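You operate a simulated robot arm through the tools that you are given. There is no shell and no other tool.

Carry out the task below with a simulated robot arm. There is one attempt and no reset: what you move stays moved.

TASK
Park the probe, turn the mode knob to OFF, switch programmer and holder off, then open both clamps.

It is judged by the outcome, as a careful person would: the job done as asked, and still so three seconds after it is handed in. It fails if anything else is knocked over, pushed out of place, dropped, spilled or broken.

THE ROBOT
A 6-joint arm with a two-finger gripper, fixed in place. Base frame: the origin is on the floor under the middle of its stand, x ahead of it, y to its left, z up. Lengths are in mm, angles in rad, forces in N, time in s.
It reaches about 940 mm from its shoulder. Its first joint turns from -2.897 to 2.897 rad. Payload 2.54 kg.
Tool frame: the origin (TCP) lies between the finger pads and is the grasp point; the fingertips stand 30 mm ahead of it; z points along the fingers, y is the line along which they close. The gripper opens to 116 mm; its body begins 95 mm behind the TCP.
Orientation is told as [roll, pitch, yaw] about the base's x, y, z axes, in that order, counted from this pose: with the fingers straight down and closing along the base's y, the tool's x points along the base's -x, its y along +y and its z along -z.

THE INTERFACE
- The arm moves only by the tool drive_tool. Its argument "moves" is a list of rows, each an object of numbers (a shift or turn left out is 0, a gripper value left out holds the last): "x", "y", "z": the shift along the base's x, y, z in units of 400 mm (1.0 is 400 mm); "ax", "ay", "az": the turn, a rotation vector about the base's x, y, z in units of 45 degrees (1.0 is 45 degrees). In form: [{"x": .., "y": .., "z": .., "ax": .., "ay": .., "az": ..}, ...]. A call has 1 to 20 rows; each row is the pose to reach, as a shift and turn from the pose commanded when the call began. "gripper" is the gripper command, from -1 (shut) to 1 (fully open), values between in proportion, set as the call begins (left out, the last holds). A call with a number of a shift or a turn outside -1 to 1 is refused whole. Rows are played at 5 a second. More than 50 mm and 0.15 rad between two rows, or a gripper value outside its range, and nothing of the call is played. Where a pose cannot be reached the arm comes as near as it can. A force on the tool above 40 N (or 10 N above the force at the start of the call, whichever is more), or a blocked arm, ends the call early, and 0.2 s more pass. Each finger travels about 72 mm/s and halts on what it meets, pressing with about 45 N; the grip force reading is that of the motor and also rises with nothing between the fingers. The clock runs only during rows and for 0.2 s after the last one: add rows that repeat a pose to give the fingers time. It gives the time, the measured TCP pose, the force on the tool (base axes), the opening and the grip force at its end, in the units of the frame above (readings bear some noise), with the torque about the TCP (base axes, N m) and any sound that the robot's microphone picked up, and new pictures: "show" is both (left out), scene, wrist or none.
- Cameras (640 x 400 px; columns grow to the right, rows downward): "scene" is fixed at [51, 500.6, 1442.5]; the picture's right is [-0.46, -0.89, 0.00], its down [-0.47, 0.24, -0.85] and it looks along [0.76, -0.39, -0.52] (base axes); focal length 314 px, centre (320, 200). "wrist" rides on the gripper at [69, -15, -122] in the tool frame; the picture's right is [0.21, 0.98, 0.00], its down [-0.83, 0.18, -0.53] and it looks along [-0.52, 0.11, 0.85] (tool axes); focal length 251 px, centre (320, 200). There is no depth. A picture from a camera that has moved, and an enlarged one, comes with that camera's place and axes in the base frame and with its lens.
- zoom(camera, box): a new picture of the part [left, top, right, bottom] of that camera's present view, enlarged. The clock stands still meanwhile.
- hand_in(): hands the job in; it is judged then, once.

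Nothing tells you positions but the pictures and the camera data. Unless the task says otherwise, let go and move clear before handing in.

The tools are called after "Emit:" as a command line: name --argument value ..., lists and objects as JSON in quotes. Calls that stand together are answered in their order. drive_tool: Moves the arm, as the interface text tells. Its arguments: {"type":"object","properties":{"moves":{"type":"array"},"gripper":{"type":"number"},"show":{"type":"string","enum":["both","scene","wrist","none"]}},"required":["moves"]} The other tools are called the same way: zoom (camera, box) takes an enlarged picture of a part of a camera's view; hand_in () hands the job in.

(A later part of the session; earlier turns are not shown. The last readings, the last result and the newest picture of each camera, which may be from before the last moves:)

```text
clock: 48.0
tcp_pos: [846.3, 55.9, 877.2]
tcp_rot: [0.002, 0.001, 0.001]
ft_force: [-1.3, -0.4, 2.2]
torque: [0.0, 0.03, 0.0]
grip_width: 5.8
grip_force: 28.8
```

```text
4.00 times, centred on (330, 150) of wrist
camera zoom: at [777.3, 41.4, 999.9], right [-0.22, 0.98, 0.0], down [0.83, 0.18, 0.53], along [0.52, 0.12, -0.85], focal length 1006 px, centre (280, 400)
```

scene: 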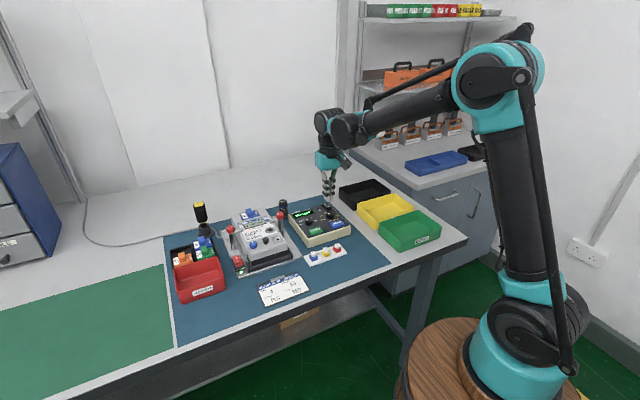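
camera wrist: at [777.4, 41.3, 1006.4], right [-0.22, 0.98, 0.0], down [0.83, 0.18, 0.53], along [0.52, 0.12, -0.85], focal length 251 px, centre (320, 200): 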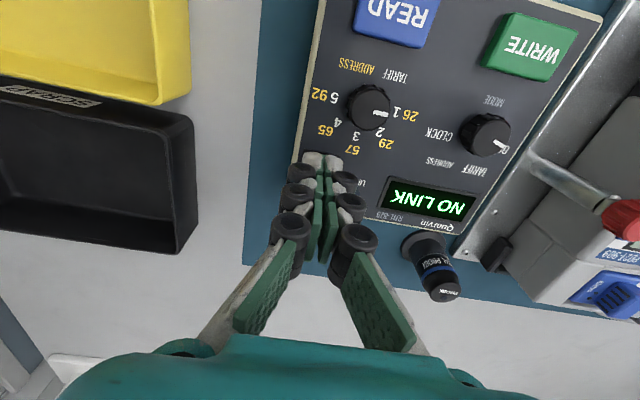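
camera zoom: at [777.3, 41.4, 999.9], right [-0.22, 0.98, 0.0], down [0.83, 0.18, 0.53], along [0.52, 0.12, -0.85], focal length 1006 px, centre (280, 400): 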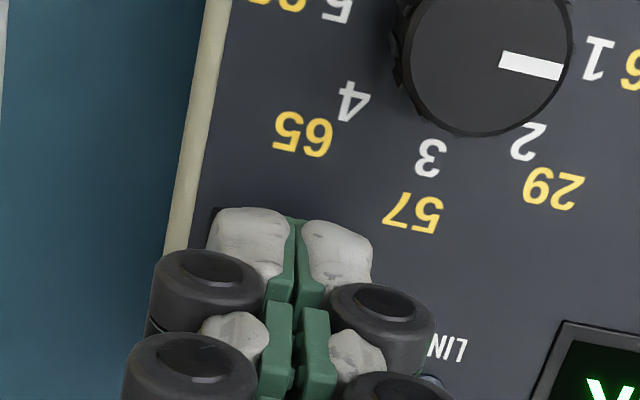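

Emit:
drive_tool --moves '[{"z": -0.00125}, {"z": -0.0025}, {"z": -0.0025}]' --show "none"

Emit:
zoom --camera "scene" --box '[290, 180, 360, 235]'

```text
clock: 48.8
tcp_pos: [845.8, 56.9, 877.6]
tcp_rot: [0.003, 0.0, 0.001]
ft_force: [-1.4, 0.6, 0.7]
torque: [0.02, -0.01, 0.0]
grip_width: 6.1
grip_force: 28.4
```

```text
7.27 times, centred on (325, 208) of scene
camera zoom: at [51.0, 500.6, 1442.5], right [-0.46, -0.89, 0.0], down [-0.47, 0.24, -0.85], along [0.76, -0.39, -0.52], focal length 2287 px, centre (284, 146)
```

zoom: 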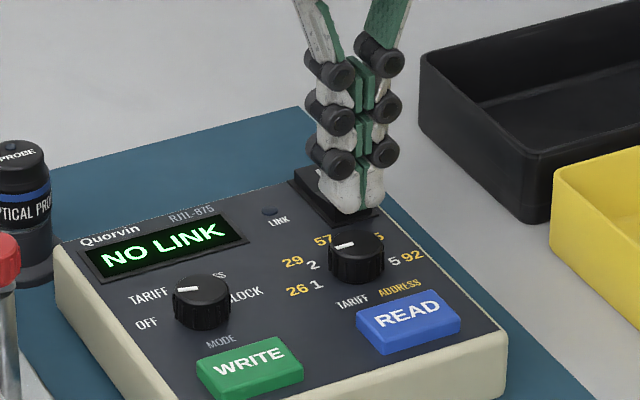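

Emit:
drive_tool --moves '[{"z": -0.00125}, {"z": -0.0025}, {"z": -0.0025}]' --show "wrist"

Emit:
zoom --camera "scene" --box '[320, 190, 350, 215]'

Emit:
zoom --camera "wrist" --box '[280, 100, 380, 200]'

```text
clock: 49.6
tcp_pos: [845.4, 56.5, 875.5]
tcp_rot: [0.001, 0.002, 0.001]
ft_force: [-0.5, -0.1, 0.1]
torque: [-0.05, 0.02, 0.0]
grip_width: 0.1
grip_force: 28.9
heard: click
camera wrist: at [777.1, 41.2, 997.6], right [-0.22, 0.98, 0.0], down [0.83, 0.18, 0.53], along [0.52, 0.12, -0.85], focal length 251 px, centre (320, 200)
```

wrist: 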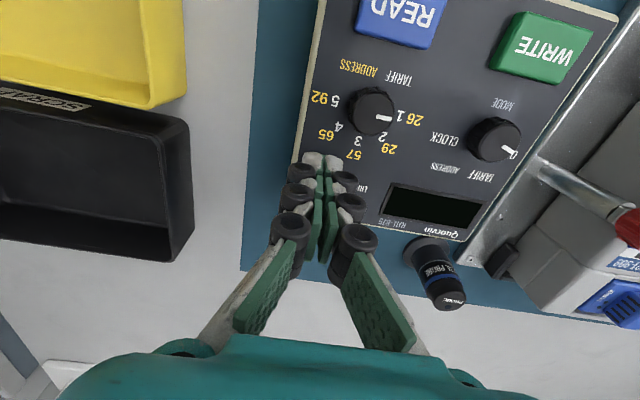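

```text
16.00 times, centred on (335, 202) of scene
camera zoom: at [51.0, 500.6, 1442.5], right [-0.46, -0.89, 0.0], down [-0.47, 0.24, -0.85], along [0.76, -0.39, -0.52], focal length 5032 px, centre (80, 160)
```

zoom: 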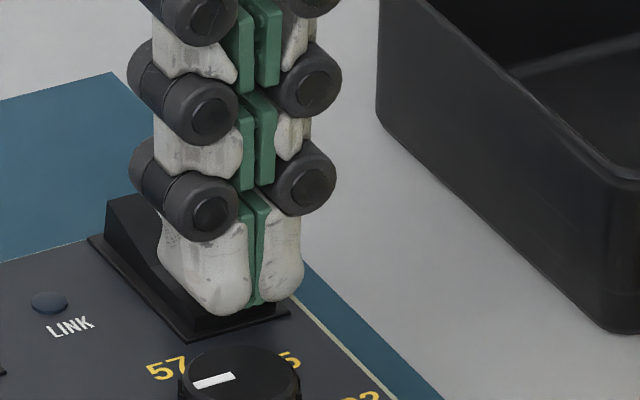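

```text
4.00 times, centred on (330, 150) of wrist
camera zoom: at [777.1, 41.2, 997.6], right [-0.22, 0.98, 0.0], down [0.83, 0.18, 0.53], along [0.52, 0.12, -0.85], focal length 1006 px, centre (280, 400)
```

zoom: 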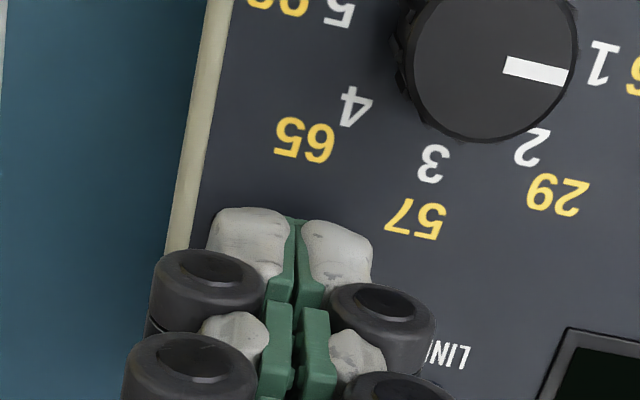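

Click heard and the display went dark: the programmer is off. Now I'll lift and travel to the holder switch for a close look, since space there is tight between the meter and the red bin.

Emit:
drive_tool --moves '[{"z": 0.03}, {"z": 0.1}, {"z": 0.2075}, {"x": -0.03, "y": 0.1, "z": 0.2075}, {"x": -0.06, "y": 0.2, "z": 0.2075}, {"x": -0.09, "y": 0.3, "z": 0.2075}, {"x": -0.12, "y": 0.4, "z": 0.2075}, {"x": -0.15, "y": 0.5, "z": 0.2075}, {"x": -0.18, "y": 0.6, "z": 0.2075}, {"x": -0.2125, "y": 0.6825, "z": 0.2075}, {"x": -0.2125, "y": 0.6825, "z": 0.2075}, {"x": -0.2125, "y": 0.6825, "z": 0.2075}]'

Emit:
zoom --camera "wrist" --box '[320, 60, 480, 200]'

Emit:
zoom --camera "scene" --box '[290, 180, 360, 235]'

Emit:
zoom --camera "scene" --box '[200, 210, 300, 290]'

```text
clock: 52.2
tcp_pos: [761.6, 330.5, 960.2]
tcp_rot: [0.002, 0.0, -0.001]
ft_force: [0.0, 0.2, 0.2]
torque: [-0.03, 0.02, 0.0]
grip_width: 0.0
grip_force: 28.8
camera wrist: at [692.4, 315.2, 1081.5], right [-0.22, 0.98, 0.0], down [0.83, 0.18, 0.53], along [0.52, 0.12, -0.85], focal length 251 px, centre (320, 200)
```

scene: 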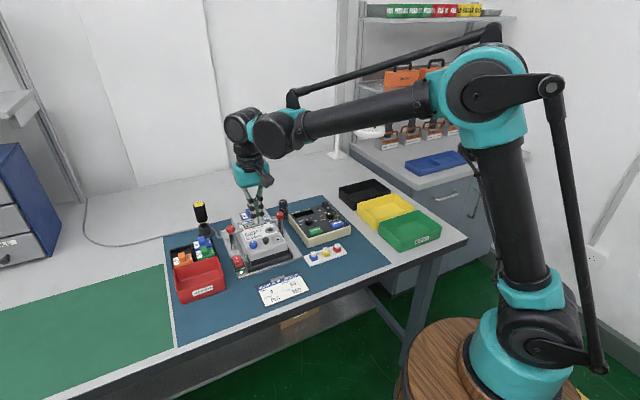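
wrist: 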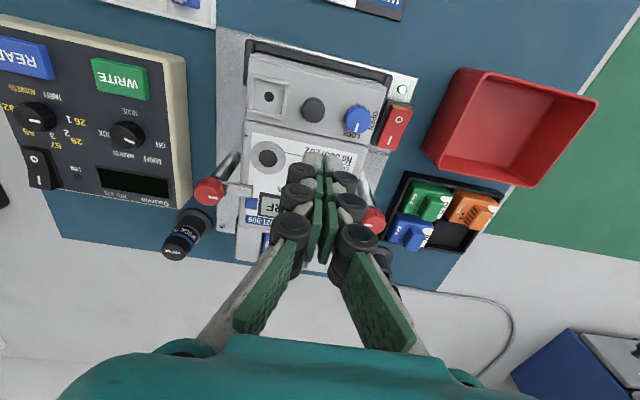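

```text
2.86 times, centred on (400, 130) of wrist
camera zoom: at [692.4, 315.2, 1081.5], right [-0.22, 0.98, 0.0], down [0.83, 0.18, 0.53], along [0.52, 0.12, -0.85], focal length 718 px, centre (91, 400)
```

zoom: 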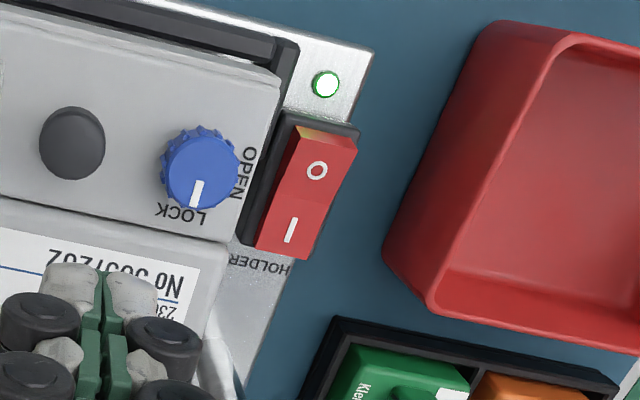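

```text
7.27 times, centred on (325, 208) of scene
camera zoom: at [51.0, 500.6, 1442.5], right [-0.46, -0.89, 0.0], down [-0.47, 0.24, -0.85], along [0.76, -0.39, -0.52], focal length 2287 px, centre (284, 146)
```

zoom: 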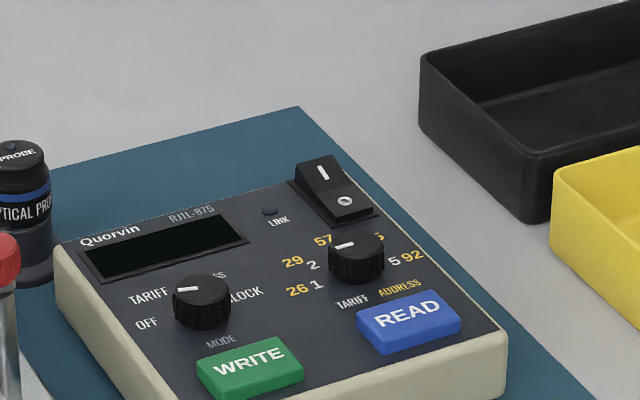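

```text
5.00 times, centred on (250, 250) of scene
camera zoom: at [51.0, 500.6, 1442.5], right [-0.46, -0.89, 0.0], down [-0.47, 0.24, -0.85], along [0.76, -0.39, -0.52], focal length 1572 px, centre (670, -50)
```

zoom: 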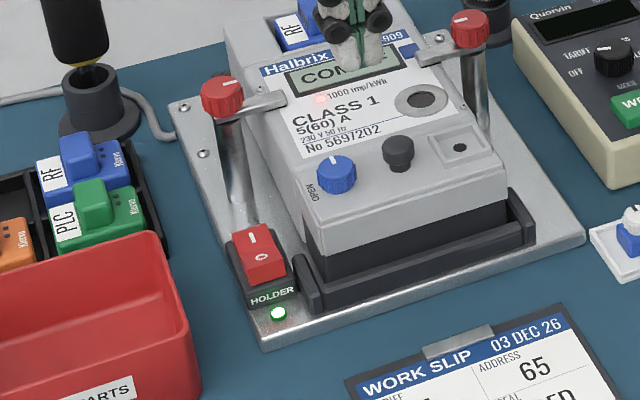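

The programmer rocker is now at O. The holder switch's O half is at (737, 403, 836), with the meter side at y ≈ 378 and the bin rim at y ≈ 450. I'll position closed fingers at (733, 406) to stay clear of both.

Emit:
drive_tool --moves '[{"x": -0.03, "y": 0.09, "z": 0}, {"x": -0.0675, "y": 0.19075, "z": 0}, {"x": -0.0675, "y": 0.19075, "z": -0.09}, {"x": -0.0675, "y": 0.19075, "z": -0.16}, {"x": -0.0675, "y": 0.19075, "z": -0.1745}, {"x": -0.0675, "y": 0.19075, "z": -0.1745}]'

Emit:
zoom --camera "wrist" --box '[270, 90, 390, 190]'

Emit:
zoom --camera "scene" --box '[210, 220, 280, 280]'

```text
clock: 53.6
tcp_pos: [735.0, 405.8, 889.7]
tcp_rot: [0.001, 0.001, 0.001]
ft_force: [-0.5, -0.2, 0.3]
torque: [0.02, -0.01, -0.03]
grip_width: 0.0
grip_force: 28.3
camera wrist: at [665.6, 391.3, 1010.2], right [-0.22, 0.98, 0.0], down [0.83, 0.18, 0.53], along [0.52, 0.12, -0.85], focal length 251 px, centre (320, 200)
```

scene: 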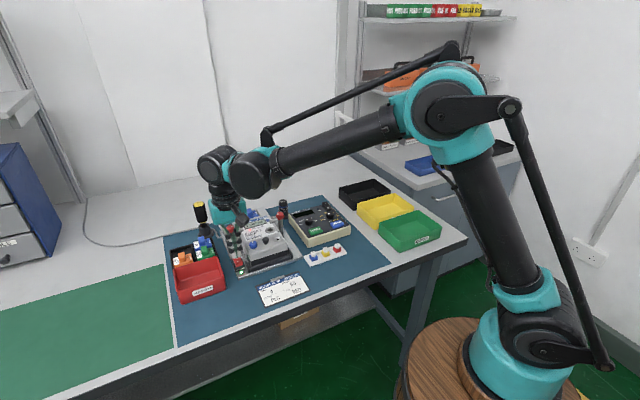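
wrist: 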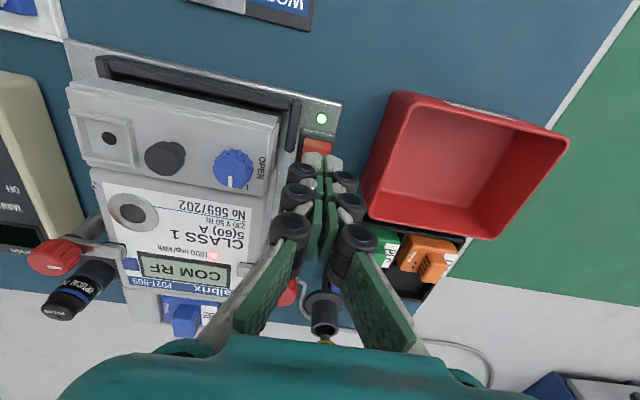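

```text
4.00 times, centred on (330, 140) of wrist
camera zoom: at [665.6, 391.3, 1010.2], right [-0.22, 0.98, 0.0], down [0.83, 0.18, 0.53], along [0.52, 0.12, -0.85], focal length 1006 px, centre (280, 440)
```

zoom: 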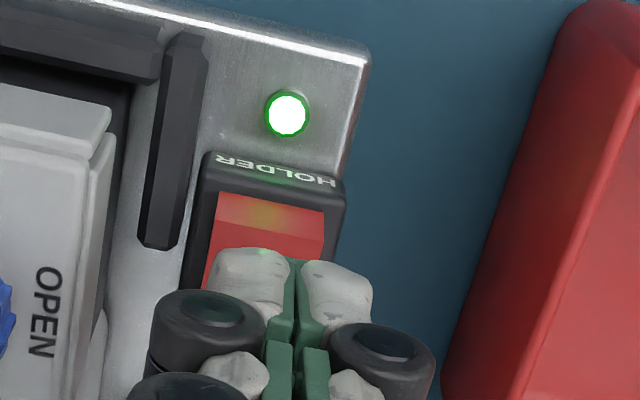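

```text
6.67 times, centred on (245, 250) of scene
camera zoom: at [51.0, 500.6, 1442.5], right [-0.46, -0.89, 0.0], down [-0.47, 0.24, -0.85], along [0.76, -0.39, -0.52], focal length 2097 px, centre (820, -133)
```

zoom: 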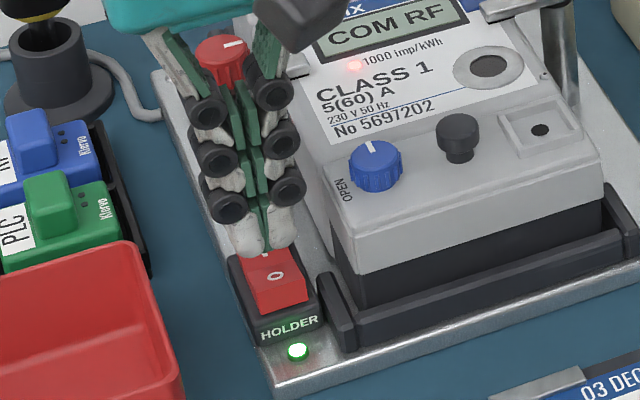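

Positioned over the O half with clearance on both sides. Pressing down in small steps.

Emit:
drive_tool --moves '[{"z": -0.02}, {"z": -0.04}, {"z": -0.05}, {"z": -0.05}]' --show "none"

Emit:
drive_tool --moves '[{"z": -0.0025}, {"z": -0.005}, {"z": -0.0075}, {"z": -0.01}, {"z": -0.01}]' --show "wrist"

Emit:
zoom --camera "scene" --box '[210, 220, 280, 280]'

```text
clock: 54.6
tcp_pos: [733.6, 404.8, 868.3]
tcp_rot: [0.002, 0.0, 0.0]
ft_force: [0.7, -0.1, 0.3]
torque: [-0.02, -0.01, -0.01]
grip_width: 0.2
grip_force: 28.7
```

```text
clock: 55.8
tcp_pos: [733.3, 407.2, 864.9]
tcp_rot: [0.0, -0.001, 0.0]
ft_force: [-0.9, -0.4, -0.1]
torque: [0.0, -0.02, -0.02]
grip_width: 0.0
grip_force: 28.6
camera wrist: at [665.0, 391.0, 987.0], right [-0.22, 0.98, 0.0], down [0.83, 0.18, 0.53], along [0.52, 0.12, -0.85], focal length 251 px, centre (320, 200)
```

wrist: 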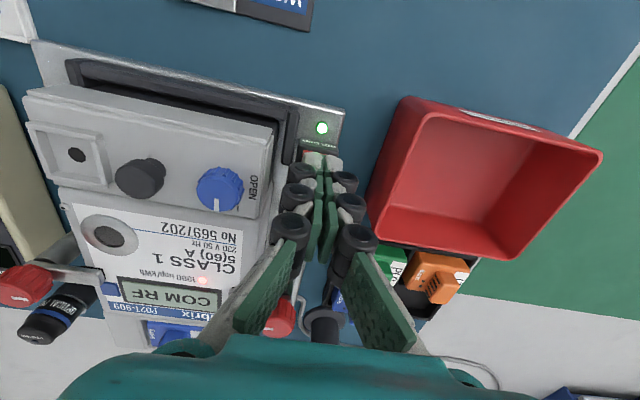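

```text
6.67 times, centred on (245, 250) of scene
camera zoom: at [51.0, 500.6, 1442.5], right [-0.46, -0.89, 0.0], down [-0.47, 0.24, -0.85], along [0.76, -0.39, -0.52], focal length 2097 px, centre (820, -133)
```

zoom: 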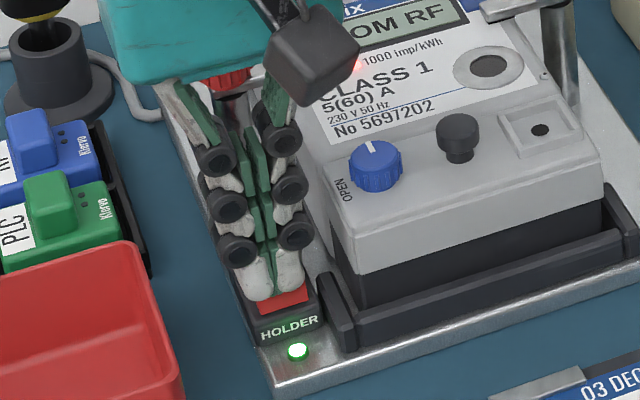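

Emit:
drive_tool --moves '[{"z": -0.0025}, {"z": -0.005}, {"z": -0.0075}, {"z": -0.0075}]' --show "none"

Emit:
drive_tool --moves '[{"z": -0.00125}, {"z": -0.0025}, {"z": -0.0025}]' --show "none"

Emit:
zoom --camera "scene" --box '[210, 220, 280, 280]'

```text
clock: 56.8
tcp_pos: [734.1, 406.2, 862.0]
tcp_rot: [0.003, 0.0, 0.0]
ft_force: [0.0, 0.6, 0.3]
torque: [0.02, 0.02, 0.0]
grip_width: 0.0
grip_force: 28.3
```

```text
clock: 57.6
tcp_pos: [733.2, 407.1, 861.7]
tcp_rot: [0.002, 0.0, 0.001]
ft_force: [-0.1, 0.9, 0.1]
torque: [0.01, -0.01, 0.0]
grip_width: 0.1
grip_force: 28.9
heard: click
```

```text
6.67 times, centred on (245, 250) of scene
camera zoom: at [51.0, 500.6, 1442.5], right [-0.46, -0.89, 0.0], down [-0.47, 0.24, -0.85], along [0.76, -0.39, -0.52], focal length 2097 px, centre (820, -133)
```

zoom: 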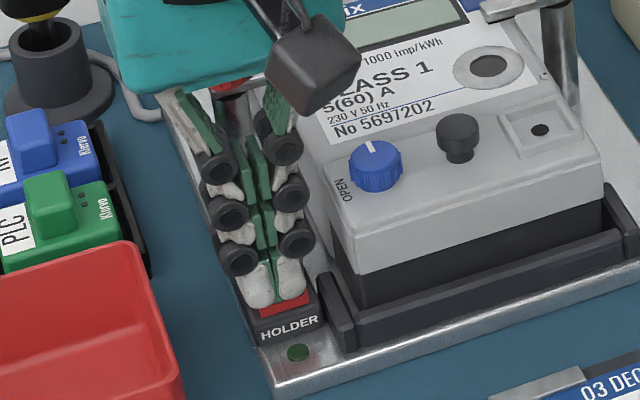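

Click heard, the holder LED and meter display are off. Now to the clamps: I'll lift and look at both clamp knobs from above.

Emit:
drive_tool --moves '[{"z": 0.03}, {"z": 0.1}, {"z": 0.2}, {"z": 0.295}, {"x": 0.08, "y": -0.06, "z": 0.295}, {"x": 0.16, "y": -0.12, "z": 0.295}, {"x": 0.23, "y": -0.17, "z": 0.295}, {"x": 0.2925, "y": -0.2175, "z": 0.295}, {"x": 0.2925, "y": -0.2175, "z": 0.295}, {"x": 0.2925, "y": -0.2175, "z": 0.295}]' --gripper -0.14

Emit:
zoom --camera "wrist" --box '[370, 80, 470, 180]'

Emit:
zoom --camera "wrist" --box '[180, 40, 280, 140]'

Emit:
zoom --camera "scene" --box '[215, 200, 305, 270]'

```text
clock: 59.8
tcp_pos: [851.1, 317.7, 979.6]
tcp_rot: [0.001, -0.001, -0.001]
ft_force: [-0.4, -0.5, -0.2]
torque: [-0.04, 0.0, -0.02]
grip_width: 49.9
grip_force: 0.1
camera wrist: at [782.0, 302.7, 1101.4], right [-0.22, 0.98, 0.0], down [0.83, 0.18, 0.53], along [0.52, 0.12, -0.85], focal length 251 px, centre (320, 200)
```

scene: 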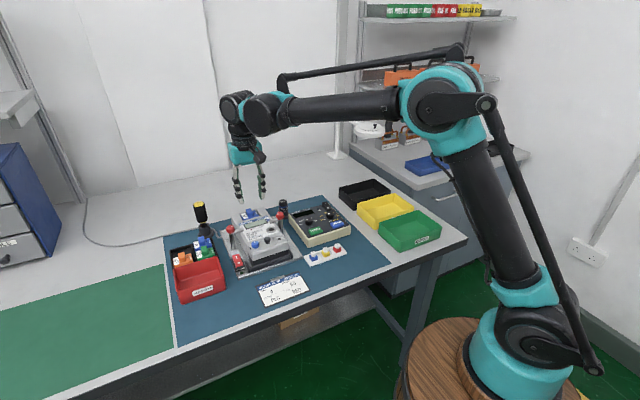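
wrist: 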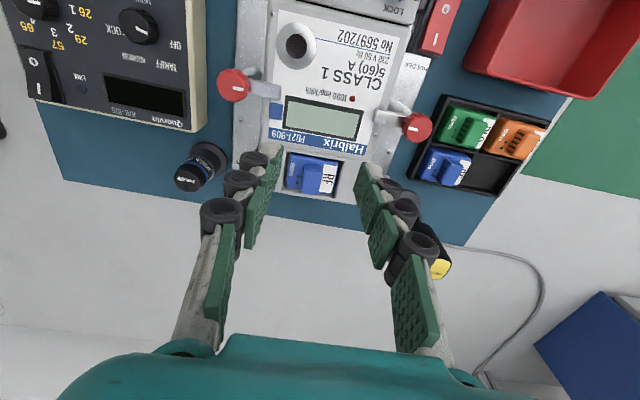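

```text
4.00 times, centred on (420, 130) of wrist
camera zoom: at [782.0, 302.7, 1101.4], right [-0.22, 0.98, 0.0], down [0.83, 0.18, 0.53], along [0.52, 0.12, -0.85], focal length 1006 px, centre (-80, 480)
```

zoom: 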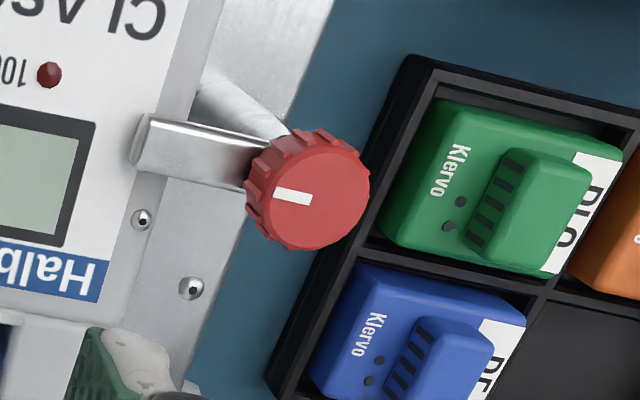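

```text
4.00 times, centred on (230, 90) of wrist
camera zoom: at [782.0, 302.7, 1101.4], right [-0.22, 0.98, 0.0], down [0.83, 0.18, 0.53], along [0.52, 0.12, -0.85], focal length 1006 px, centre (680, 640)
```

zoom: 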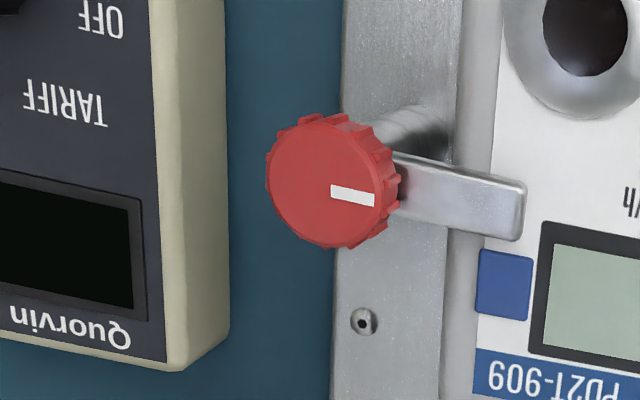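

```text
5.71 times, centred on (260, 235) of scene
camera zoom: at [51.0, 500.6, 1442.5], right [-0.46, -0.89, 0.0], down [-0.47, 0.24, -0.85], along [0.76, -0.39, -0.52], focal length 1797 px, centre (663, 0)
```

zoom: 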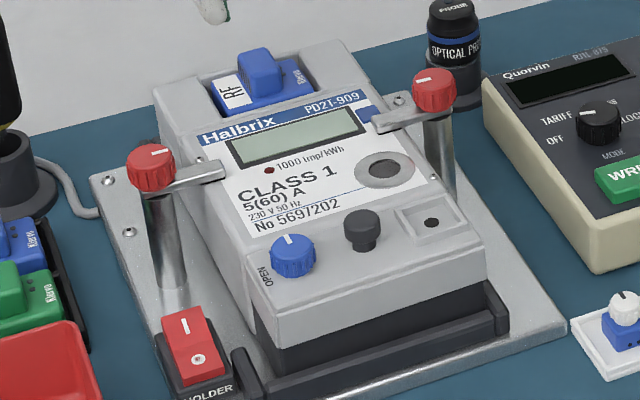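

Both clamp knobs are clear: left at (823, 395, 894), right at (823.5, 242, 893), each with its arm lying over the meter edge. I'll start with the left clamp, hovering above its knob.

Emit:
drive_tool --moves '[{"x": -0.03, "y": 0.08, "z": 0}, {"x": -0.0675, "y": 0.19, "z": 0}, {"x": -0.0675, "y": 0.19, "z": -0.08}, {"x": -0.0675, "y": 0.19, "z": -0.08}, {"x": -0.0675, "y": 0.19, "z": -0.08}]'

Emit:
zoom --camera "wrist" --box '[260, 90, 380, 210]'

Emit:
zoom --camera "scene" --box '[205, 180, 275, 250]'

```text
clock: 61.0
tcp_pos: [824.2, 396.4, 946.7]
tcp_rot: [0.002, 0.001, 0.004]
ft_force: [0.0, -0.9, -0.7]
torque: [-0.03, 0.0, -0.01]
grip_width: 50.1
grip_force: 0.1
camera wrist: at [755.2, 380.6, 1068.2], right [-0.22, 0.98, 0.0], down [0.83, 0.18, 0.53], along [0.52, 0.12, -0.85], focal length 251 px, centre (320, 200)
```

scene: 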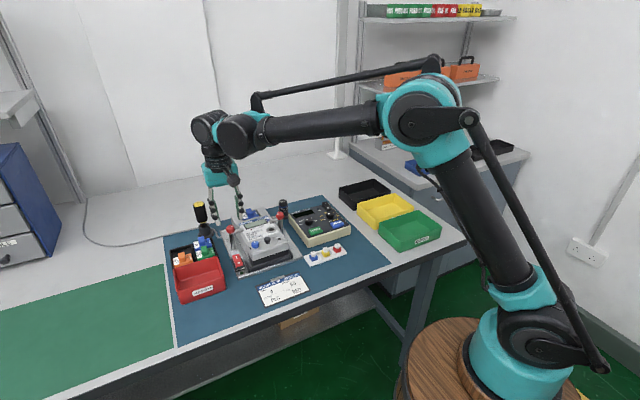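
wrist: 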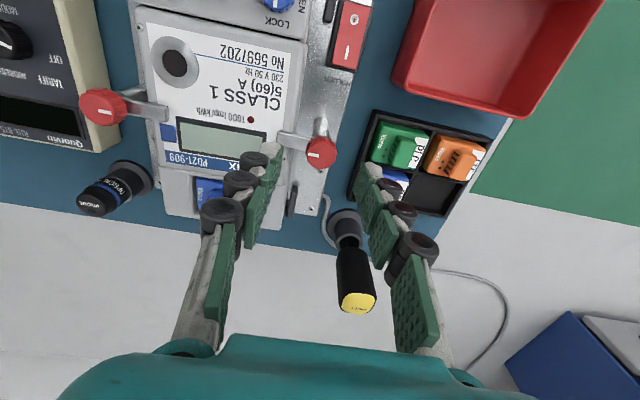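

```text
3.33 times, centred on (320, 150) of wrist
camera zoom: at [755.2, 380.6, 1068.2], right [-0.22, 0.98, 0.0], down [0.83, 0.18, 0.53], along [0.52, 0.12, -0.85], focal length 838 px, centre (320, 367)
```

zoom: 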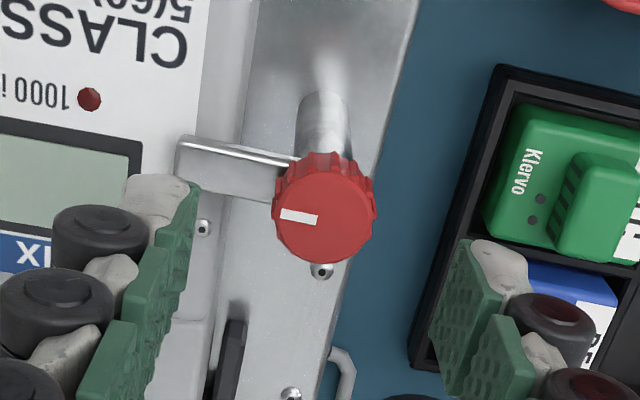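

```text
5.71 times, centred on (240, 215) of scene
camera zoom: at [51.0, 500.6, 1442.5], right [-0.46, -0.89, 0.0], down [-0.47, 0.24, -0.85], along [0.76, -0.39, -0.52], focal length 1797 px, centre (777, 114)
```

zoom: 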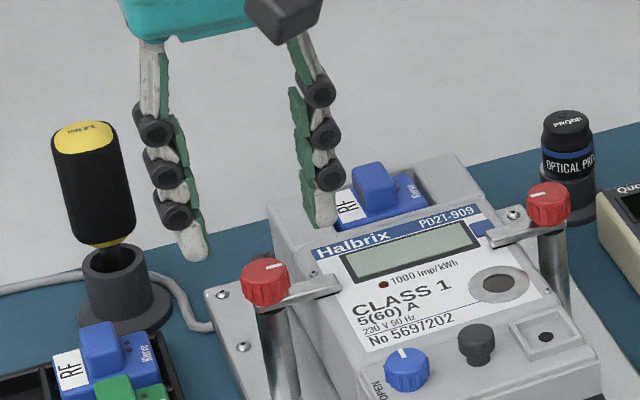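

The left knob is centred under the hand. I'll take a shallow grip on the knob (staying above the arm) and test which way it turns.

Emit:
drive_tool --moves '[{"x": -0.0032, "z": -0.03}, {"x": -0.0032, "z": -0.06}, {"x": -0.0032, "z": -0.08}, {"x": -0.0032, "z": -0.08}]' --show "none"

Emit:
zoom --camera "wrist" --box '[260, 90, 380, 210]'

Emit:
zoom --camera "scene" --box '[215, 200, 265, 250]'

```text
clock: 62.0
tcp_pos: [823.6, 394.8, 914.9]
tcp_rot: [0.002, 0.0, -0.001]
ft_force: [-0.6, -0.1, 0.2]
torque: [-0.01, 0.02, 0.01]
grip_width: 49.7
grip_force: 0.0
```

```text
3.33 times, centred on (320, 150) of wrist
camera zoom: at [754.1, 379.7, 1037.2], right [-0.22, 0.98, 0.0], down [0.83, 0.18, 0.53], along [0.52, 0.12, -0.85], focal length 838 px, centre (320, 367)
```

zoom: 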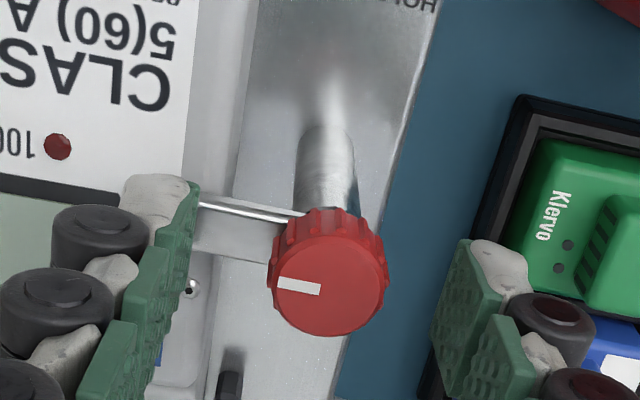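

```text
8.00 times, centred on (240, 225) of scene
camera zoom: at [51.0, 500.6, 1442.5], right [-0.46, -0.89, 0.0], down [-0.47, 0.24, -0.85], along [0.76, -0.39, -0.52], focal length 2516 px, centre (960, 0)
```

zoom: 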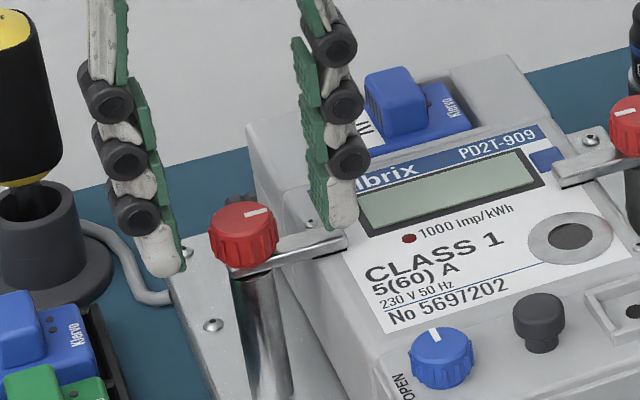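

Emit:
drive_tool --moves '[{"x": 0.0025, "y": 0.0025}, {"x": 0.0025, "y": 0.0025}, {"x": 0.0025, "y": 0.0025}, {"x": 0.0025, "y": 0.0025}]' --gripper -1 --show "none"

Emit:
zoom --camera "wrist" --box '[260, 90, 380, 210]'

Emit:
zoom --camera "scene" --box '[215, 200, 265, 250]'

```text
clock: 63.0
tcp_pos: [823.4, 396.9, 914.0]
tcp_rot: [0.001, -0.001, 0.001]
ft_force: [2.8, 9.8, 1.2]
torque: [0.3, -0.19, 0.0]
grip_width: 21.2
grip_force: 44.9
```

```text
3.33 times, centred on (320, 150) of wrist
camera zoom: at [754.9, 381.6, 1036.9], right [-0.22, 0.98, 0.0], down [0.83, 0.18, 0.53], along [0.52, 0.12, -0.85], focal length 838 px, centre (320, 367)
```

zoom: 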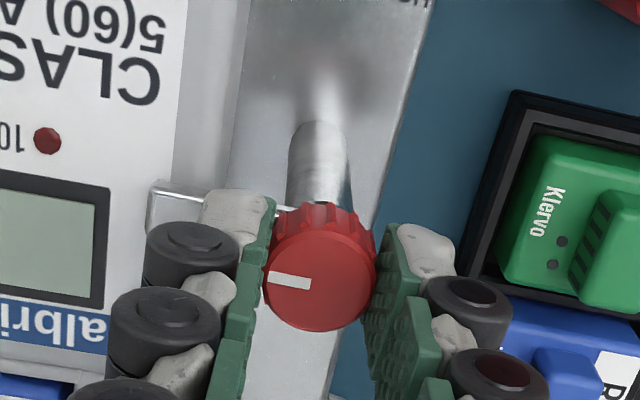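

```text
8.00 times, centred on (240, 225) of scene
camera zoom: at [51.0, 500.6, 1442.5], right [-0.46, -0.89, 0.0], down [-0.47, 0.24, -0.85], along [0.76, -0.39, -0.52], focal length 2516 px, centre (960, 0)
```

zoom: 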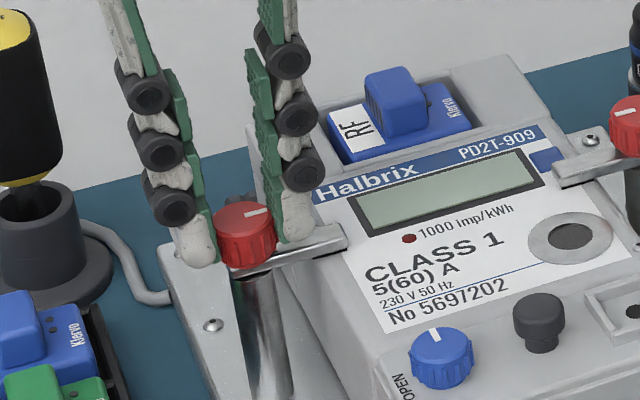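

Gripped (21.2 mm). I'll relieve the sideways load and test a small counter-clockwise turn.

Emit:
drive_tool --moves '[{"y": 0.0015}, {"y": 0.0015, "az": 0.08}, {"y": 0.0015, "az": 0.16}, {"y": 0.0015, "az": 0.22}, {"y": 0.0015, "az": 0.22}]' --show "none"

Emit:
zoom --camera "wrist" --box '[260, 90, 380, 210]'

Emit:
zoom --camera "scene" --box '[215, 200, 265, 250]'

```text
clock: 64.2
tcp_pos: [822.8, 396.1, 915.6]
tcp_rot: [0.002, 0.003, 0.174]
ft_force: [-0.3, 4.7, 0.4]
torque: [0.12, 0.04, -0.2]
grip_width: 21.1
grip_force: 45.5
```

```text
3.33 times, centred on (320, 150) of wrist
camera zoom: at [758.7, 369.9, 1036.9], right [-0.38, 0.92, 0.0], down [0.78, 0.32, 0.53], along [0.49, 0.2, -0.85], focal length 838 px, centre (320, 367)
```

zoom: 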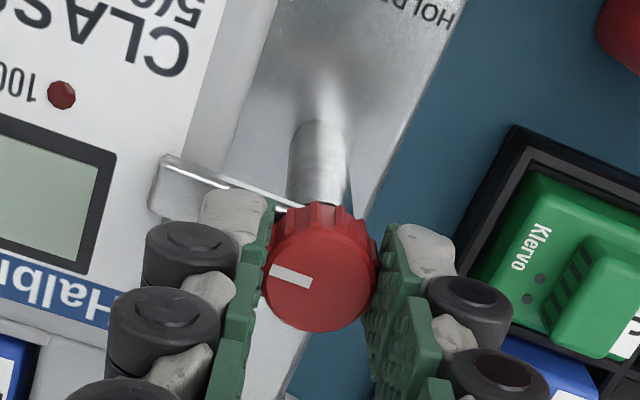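

```text
8.00 times, centred on (240, 225) of scene
camera zoom: at [51.0, 500.6, 1442.5], right [-0.46, -0.89, 0.0], down [-0.47, 0.24, -0.85], along [0.76, -0.39, -0.52], focal length 2516 px, centre (960, 0)
```

zoom: 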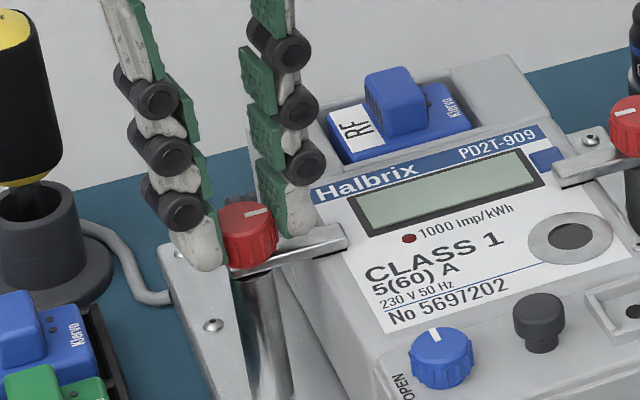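

The knob stayed put and slipped against the pads, so counter-clockwise is blocked. Testing clockwise.

Emit:
drive_tool --moves '[{"az": -0.11}, {"az": -0.22}, {"az": -0.33}, {"az": -0.44}, {"az": -0.55}, {"az": -0.55}]' --show "none"

Emit:
zoom --camera "wrist" --box '[260, 90, 380, 210]'

Emit:
zoom --camera "scene" --box '[215, 200, 265, 250]'

```text
clock: 65.6
tcp_pos: [822.8, 396.5, 915.6]
tcp_rot: [0.003, 0.001, -0.259]
ft_force: [2.4, 12.2, 4.4]
torque: [0.37, 0.05, 0.0]
grip_width: 21.0
grip_force: 45.2
```

```text
3.33 times, centred on (320, 150) of wrist
camera zoom: at [753.2, 400.2, 1036.8], right [0.04, 1.0, 0.0], down [0.84, -0.04, 0.53], along [0.53, -0.02, -0.85], focal length 838 px, centre (320, 367)
```

zoom: 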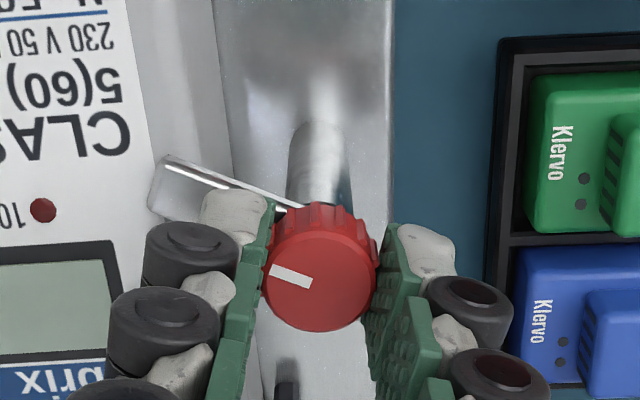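

```text
8.00 times, centred on (240, 225) of scene
camera zoom: at [51.0, 500.6, 1442.5], right [-0.46, -0.89, 0.0], down [-0.47, 0.24, -0.85], along [0.76, -0.39, -0.52], focal length 2516 px, centre (960, 0)
```

zoom: 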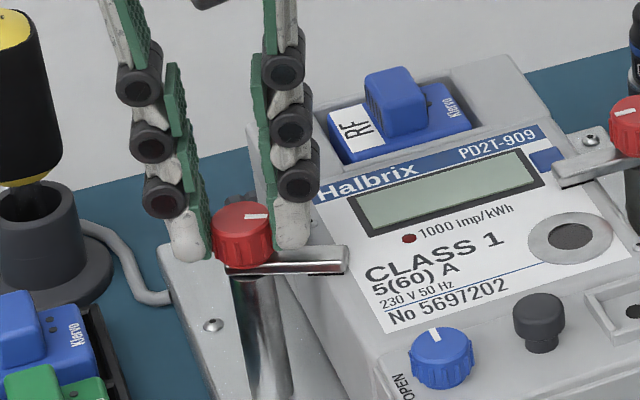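

Clockwise works: the arm is swinging off the meter. Continuing the turn.

Emit:
drive_tool --moves '[{"y": 0.001, "az": -0.15}, {"y": 0.001, "az": -0.3}, {"y": 0.001, "az": -0.45}, {"y": 0.001, "az": -0.6}, {"y": 0.001, "az": -0.75}, {"y": 0.001, "az": -0.9}, {"y": 0.001, "az": -0.9}]' --show "none"

Emit:
zoom --camera "wrist" --box '[260, 90, 380, 210]'

Emit:
zoom --camera "scene" --box '[215, 200, 265, 250]'

```text
clock: 67.2
tcp_pos: [823.3, 397.5, 914.6]
tcp_rot: [0.005, 0.002, -0.968]
ft_force: [12.9, 19.9, 14.0]
torque: [0.57, -0.39, 0.01]
grip_width: 21.2
grip_force: 44.4
```

```text
3.33 times, centred on (320, 150) of wrist
camera zoom: at [772.3, 446.1, 1036.8], right [0.68, 0.73, 0.0], down [0.62, -0.58, 0.53], along [0.39, -0.36, -0.85], focal length 838 px, centre (320, 367)
```

zoom: 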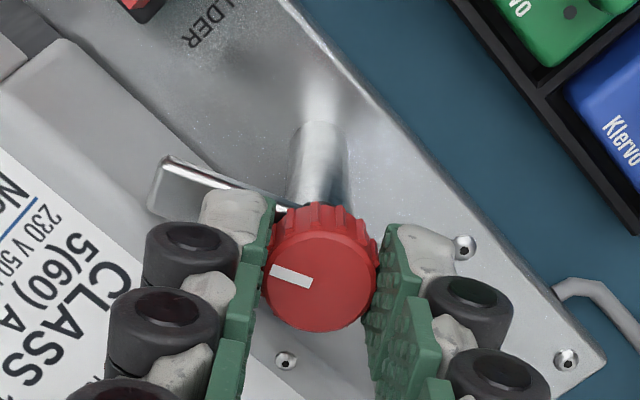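

```text
8.00 times, centred on (240, 225) of scene
camera zoom: at [51.0, 500.6, 1442.5], right [-0.46, -0.89, 0.0], down [-0.47, 0.24, -0.85], along [0.76, -0.39, -0.52], focal length 2516 px, centre (960, 0)
```

zoom: 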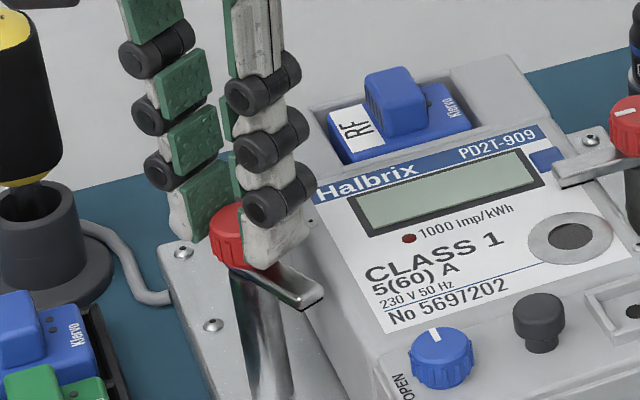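

The arm is about 65° open. I'll relieve the side load and finish to about 90°.

Emit:
drive_tool --moves '[{"x": 0.0015, "y": 0.0022, "z": 0.0007}, {"x": 0.0015, "y": 0.0022, "z": 0.0007, "az": -0.15}, {"x": 0.0015, "y": 0.0022, "z": 0.0007, "az": -0.3}, {"x": 0.0015, "y": 0.0022, "z": 0.0007, "az": -0.45}, {"x": 0.0015, "y": 0.0022, "z": 0.0007, "az": -0.57}, {"x": 0.0015, "y": 0.0022, "z": 0.0007, "az": -0.57}]' --show "none"

Emit:
zoom --camera "wrist" --box '[260, 90, 380, 210]'

Emit:
zoom --camera "scene" --box '[215, 200, 265, 250]'

```text
clock: 68.6
tcp_pos: [824.6, 398.9, 914.5]
tcp_rot: [0.001, 0.0, -1.414]
ft_force: [8.5, 12.7, -3.5]
torque: [0.26, -0.3, 0.03]
grip_width: 21.1
grip_force: 45.0
```

```text
3.33 times, centred on (320, 150) of wrist
camera zoom: at [798.9, 464.1, 1036.8], right [0.93, 0.36, 0.0], down [0.31, -0.79, 0.53], along [0.2, -0.5, -0.85], focal length 838 px, centre (320, 367)
```

zoom: 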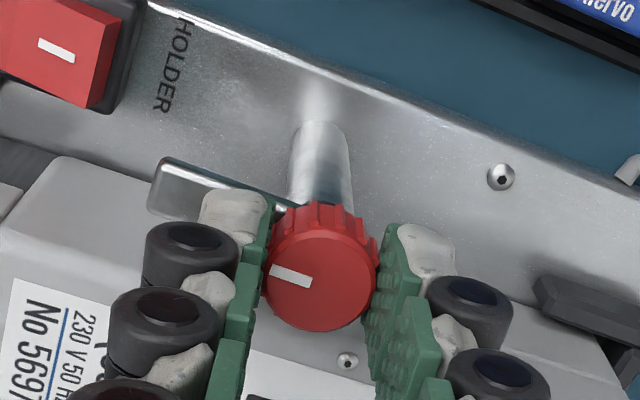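

```text
8.00 times, centred on (240, 225) of scene
camera zoom: at [51.0, 500.6, 1442.5], right [-0.46, -0.89, 0.0], down [-0.47, 0.24, -0.85], along [0.76, -0.39, -0.52], focal length 2516 px, centre (960, 0)
```

zoom: 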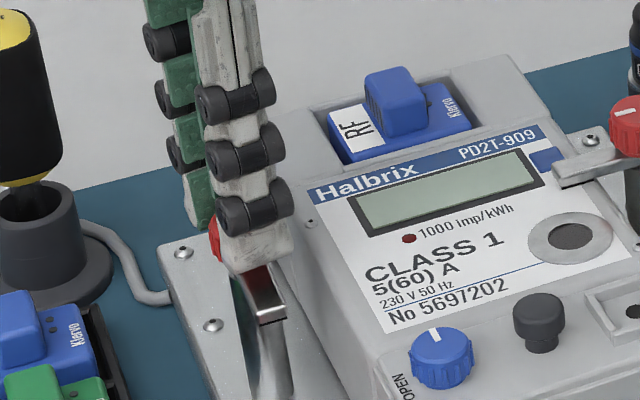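

The left arm now lies alongside the meter (about 90°). I'll nudge a little further to check whether this is the end of travel.

Emit:
drive_tool --moves '[{"x": 0.001, "y": 0.001, "az": -0.1}, {"x": 0.001, "y": 0.001, "az": -0.2}, {"x": 0.001, "y": 0.001, "az": -0.28}, {"x": 0.001, "y": 0.001, "az": -0.28}]' --show "none"

Emit:
zoom --camera "wrist" --box '[260, 90, 380, 210]'

Emit:
zoom --camera "scene" --box '[215, 200, 265, 250]'

```text
clock: 69.6
tcp_pos: [824.6, 397.2, 917.0]
tcp_rot: [0.001, 0.003, -1.634]
ft_force: [1.1, -4.3, -4.6]
torque: [-0.69, 0.01, 0.37]
grip_width: 20.9
grip_force: 45.3
```

```text
3.33 times, centred on (320, 150) of wrist
camera zoom: at [814.2, 467.7, 1036.9], right [0.99, 0.15, 0.0], down [0.13, -0.84, 0.53], along [0.08, -0.53, -0.85], focal length 838 px, centre (320, 367)
```

zoom: 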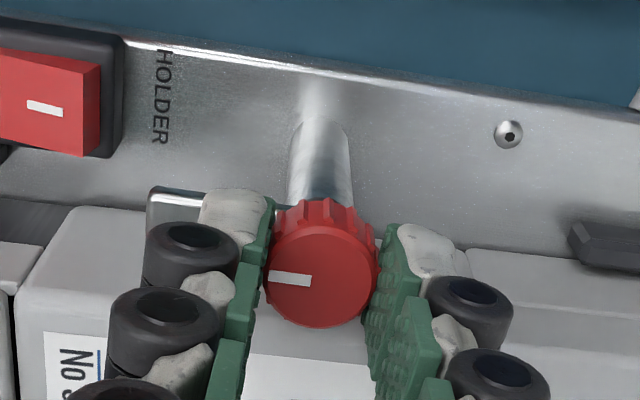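

```text
8.00 times, centred on (240, 225) of scene
camera zoom: at [51.0, 500.6, 1442.5], right [-0.46, -0.89, 0.0], down [-0.47, 0.24, -0.85], along [0.76, -0.39, -0.52], focal length 2516 px, centre (960, 0)
```

zoom: 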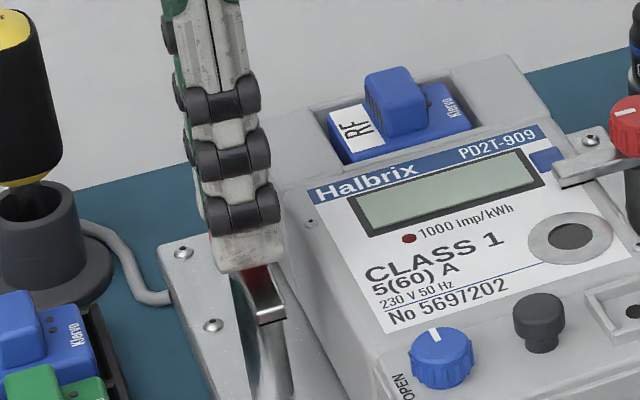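

The end stop is at about 90°: the left clamp is fully open. Releasing it and moving over the right clamp knob with the hand kept in this orientation, so it can turn the mirrored way (counter-clockwise).

Emit:
drive_tool --moves '[{"z": 0}, {"z": 0}, {"z": 0}]' --gripper -0.2 --show "none"

Emit:
drive_tool --moves '[{"z": 0.03}, {"z": 0.08}, {"z": 0.12}, {"y": -0.1, "z": 0.12}, {"y": -0.2, "z": 0.12}, {"y": -0.3, "z": 0.12}, {"y": -0.389, "z": 0.12}, {"y": -0.389, "z": 0.09}, {"y": -0.389, "z": 0.09}, {"y": -0.389, "z": 0.09}]'

Emit:
zoom --camera "wrist" --box '[260, 90, 380, 210]'

Emit:
zoom --camera "scene" --box '[215, 180, 315, 260]'

```text
clock: 70.4
tcp_pos: [825.4, 397.6, 915.4]
tcp_rot: [0.002, 0.0, -1.634]
ft_force: [0.9, 0.8, 0.5]
torque: [-0.01, 0.0, 0.03]
grip_width: 46.6
grip_force: 0.1
```

```text
clock: 72.6
tcp_pos: [823.9, 242.3, 952.1]
tcp_rot: [0.0, 0.0, -1.633]
ft_force: [-0.2, -0.2, 0.5]
torque: [0.01, 0.0, 0.03]
grip_width: 46.2
grip_force: 0.1
camera wrist: at [813.6, 312.2, 1073.2], right [0.99, 0.15, 0.0], down [0.13, -0.84, 0.53], along [0.08, -0.53, -0.85], focal length 251 px, centre (320, 200)
```

scene: 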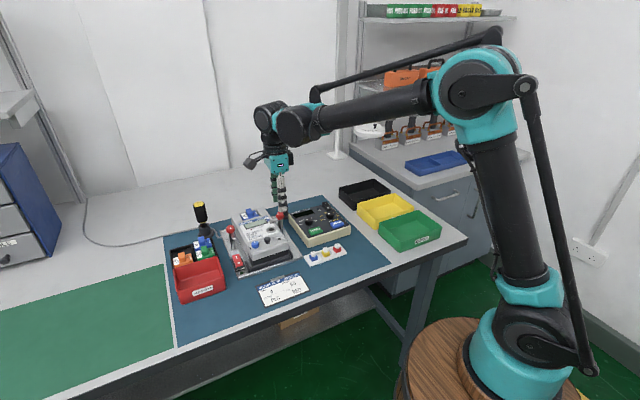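
wrist: 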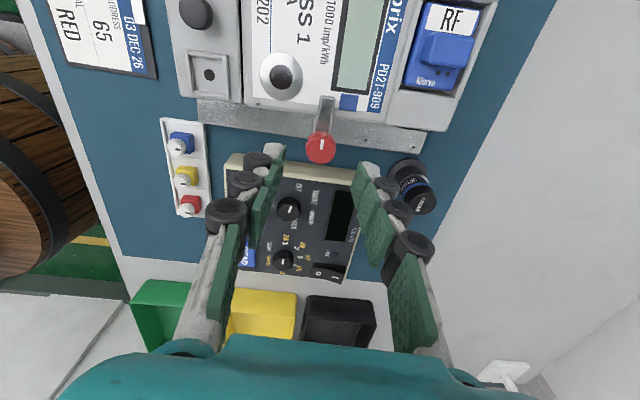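

```text
3.33 times, centred on (320, 150) of wrist
camera zoom: at [813.6, 312.2, 1073.2], right [0.99, 0.15, 0.0], down [0.13, -0.84, 0.53], along [0.08, -0.53, -0.85], focal length 838 px, centre (320, 367)
```

zoom: 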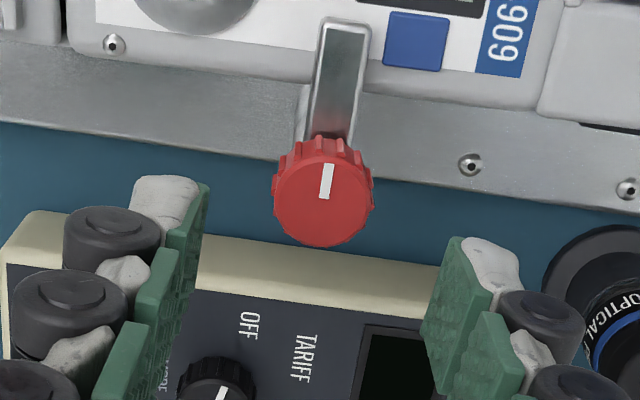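

```text
5.00 times, centred on (265, 220) of scene
camera zoom: at [51.0, 500.6, 1442.5], right [-0.46, -0.89, 0.0], down [-0.47, 0.24, -0.85], along [0.76, -0.39, -0.52], focal length 1572 px, centre (595, 100)
```

zoom: 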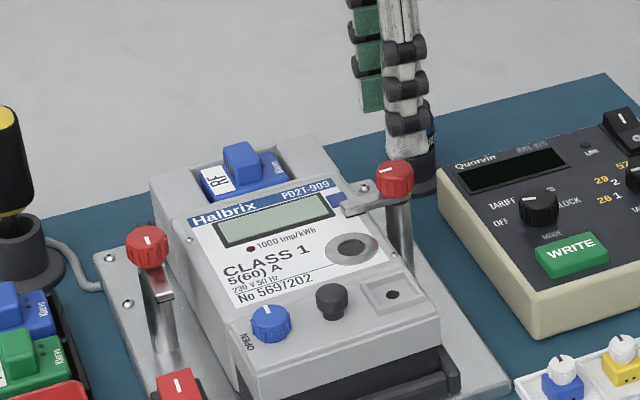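

The left arm is confirmed swung off the meter. The right knob is centred beneath the hand, so I'm descending onto it.

Emit:
drive_tool --moves '[{"y": 0.002, "z": -0.03}, {"y": 0.002, "z": -0.06}, {"y": 0.002, "z": -0.085}, {"y": 0.002, "z": -0.098}, {"y": 0.002, "z": -0.098}]' --show "none"

Emit:
zoom --camera "wrist" --box '[260, 90, 380, 210]'

Emit:
zoom --camera "scene" --box '[250, 190, 310, 240]'

```text
clock: 73.8
tcp_pos: [824.7, 243.1, 912.1]
tcp_rot: [0.003, 0.001, -1.633]
ft_force: [0.0, -0.1, 0.2]
torque: [-0.01, 0.0, 0.01]
grip_width: 46.5
grip_force: 0.0
```

```text
3.33 times, centred on (320, 150) of wrist
camera zoom: at [813.9, 313.4, 1034.0], right [0.99, 0.15, 0.0], down [0.13, -0.84, 0.53], along [0.08, -0.53, -0.85], focal length 838 px, centre (320, 367)
```

zoom: 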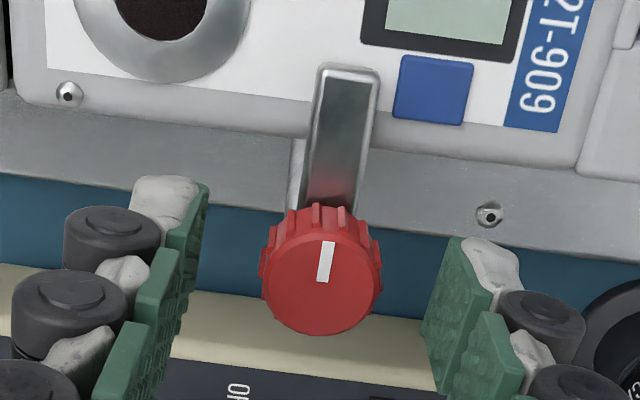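

```text
8.00 times, centred on (280, 215) of scene
camera zoom: at [51.0, 500.6, 1442.5], right [-0.46, -0.89, 0.0], down [-0.47, 0.24, -0.85], along [0.76, -0.39, -0.52], focal length 2516 px, centre (640, 80)
```

zoom: 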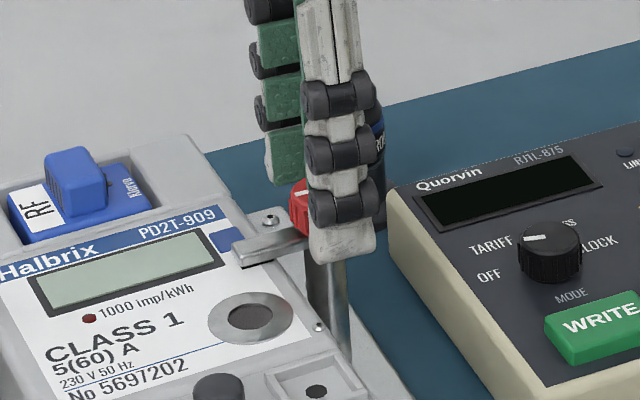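

Emit:
drive_tool --moves '[{"z": 0}, {"z": 0}, {"z": 0}, {"z": 0}]' --gripper -1 --show "none"

Emit:
zoom --camera "wrist" --box '[260, 90, 380, 210]'

```text
clock: 74.8
tcp_pos: [824.0, 243.6, 912.1]
tcp_rot: [0.001, 0.0, -1.634]
ft_force: [3.4, 0.6, -0.3]
torque: [0.01, -0.09, -0.03]
grip_width: 20.9
grip_force: 45.2
```

```text
3.33 times, centred on (320, 150) of wrist
camera zoom: at [814.1, 313.4, 1034.0], right [0.99, 0.15, 0.0], down [0.13, -0.84, 0.53], along [0.08, -0.53, -0.85], focal length 838 px, centre (320, 367)
```

zoom: 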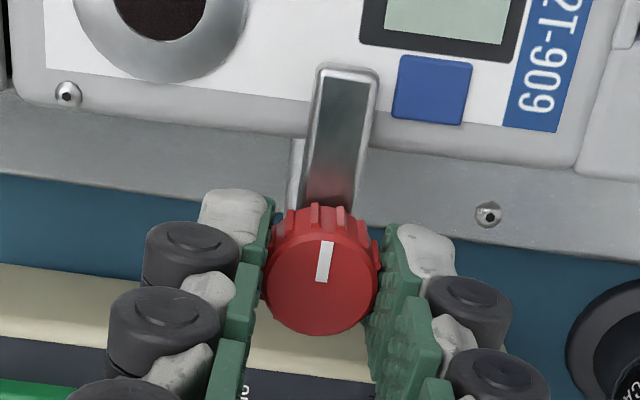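

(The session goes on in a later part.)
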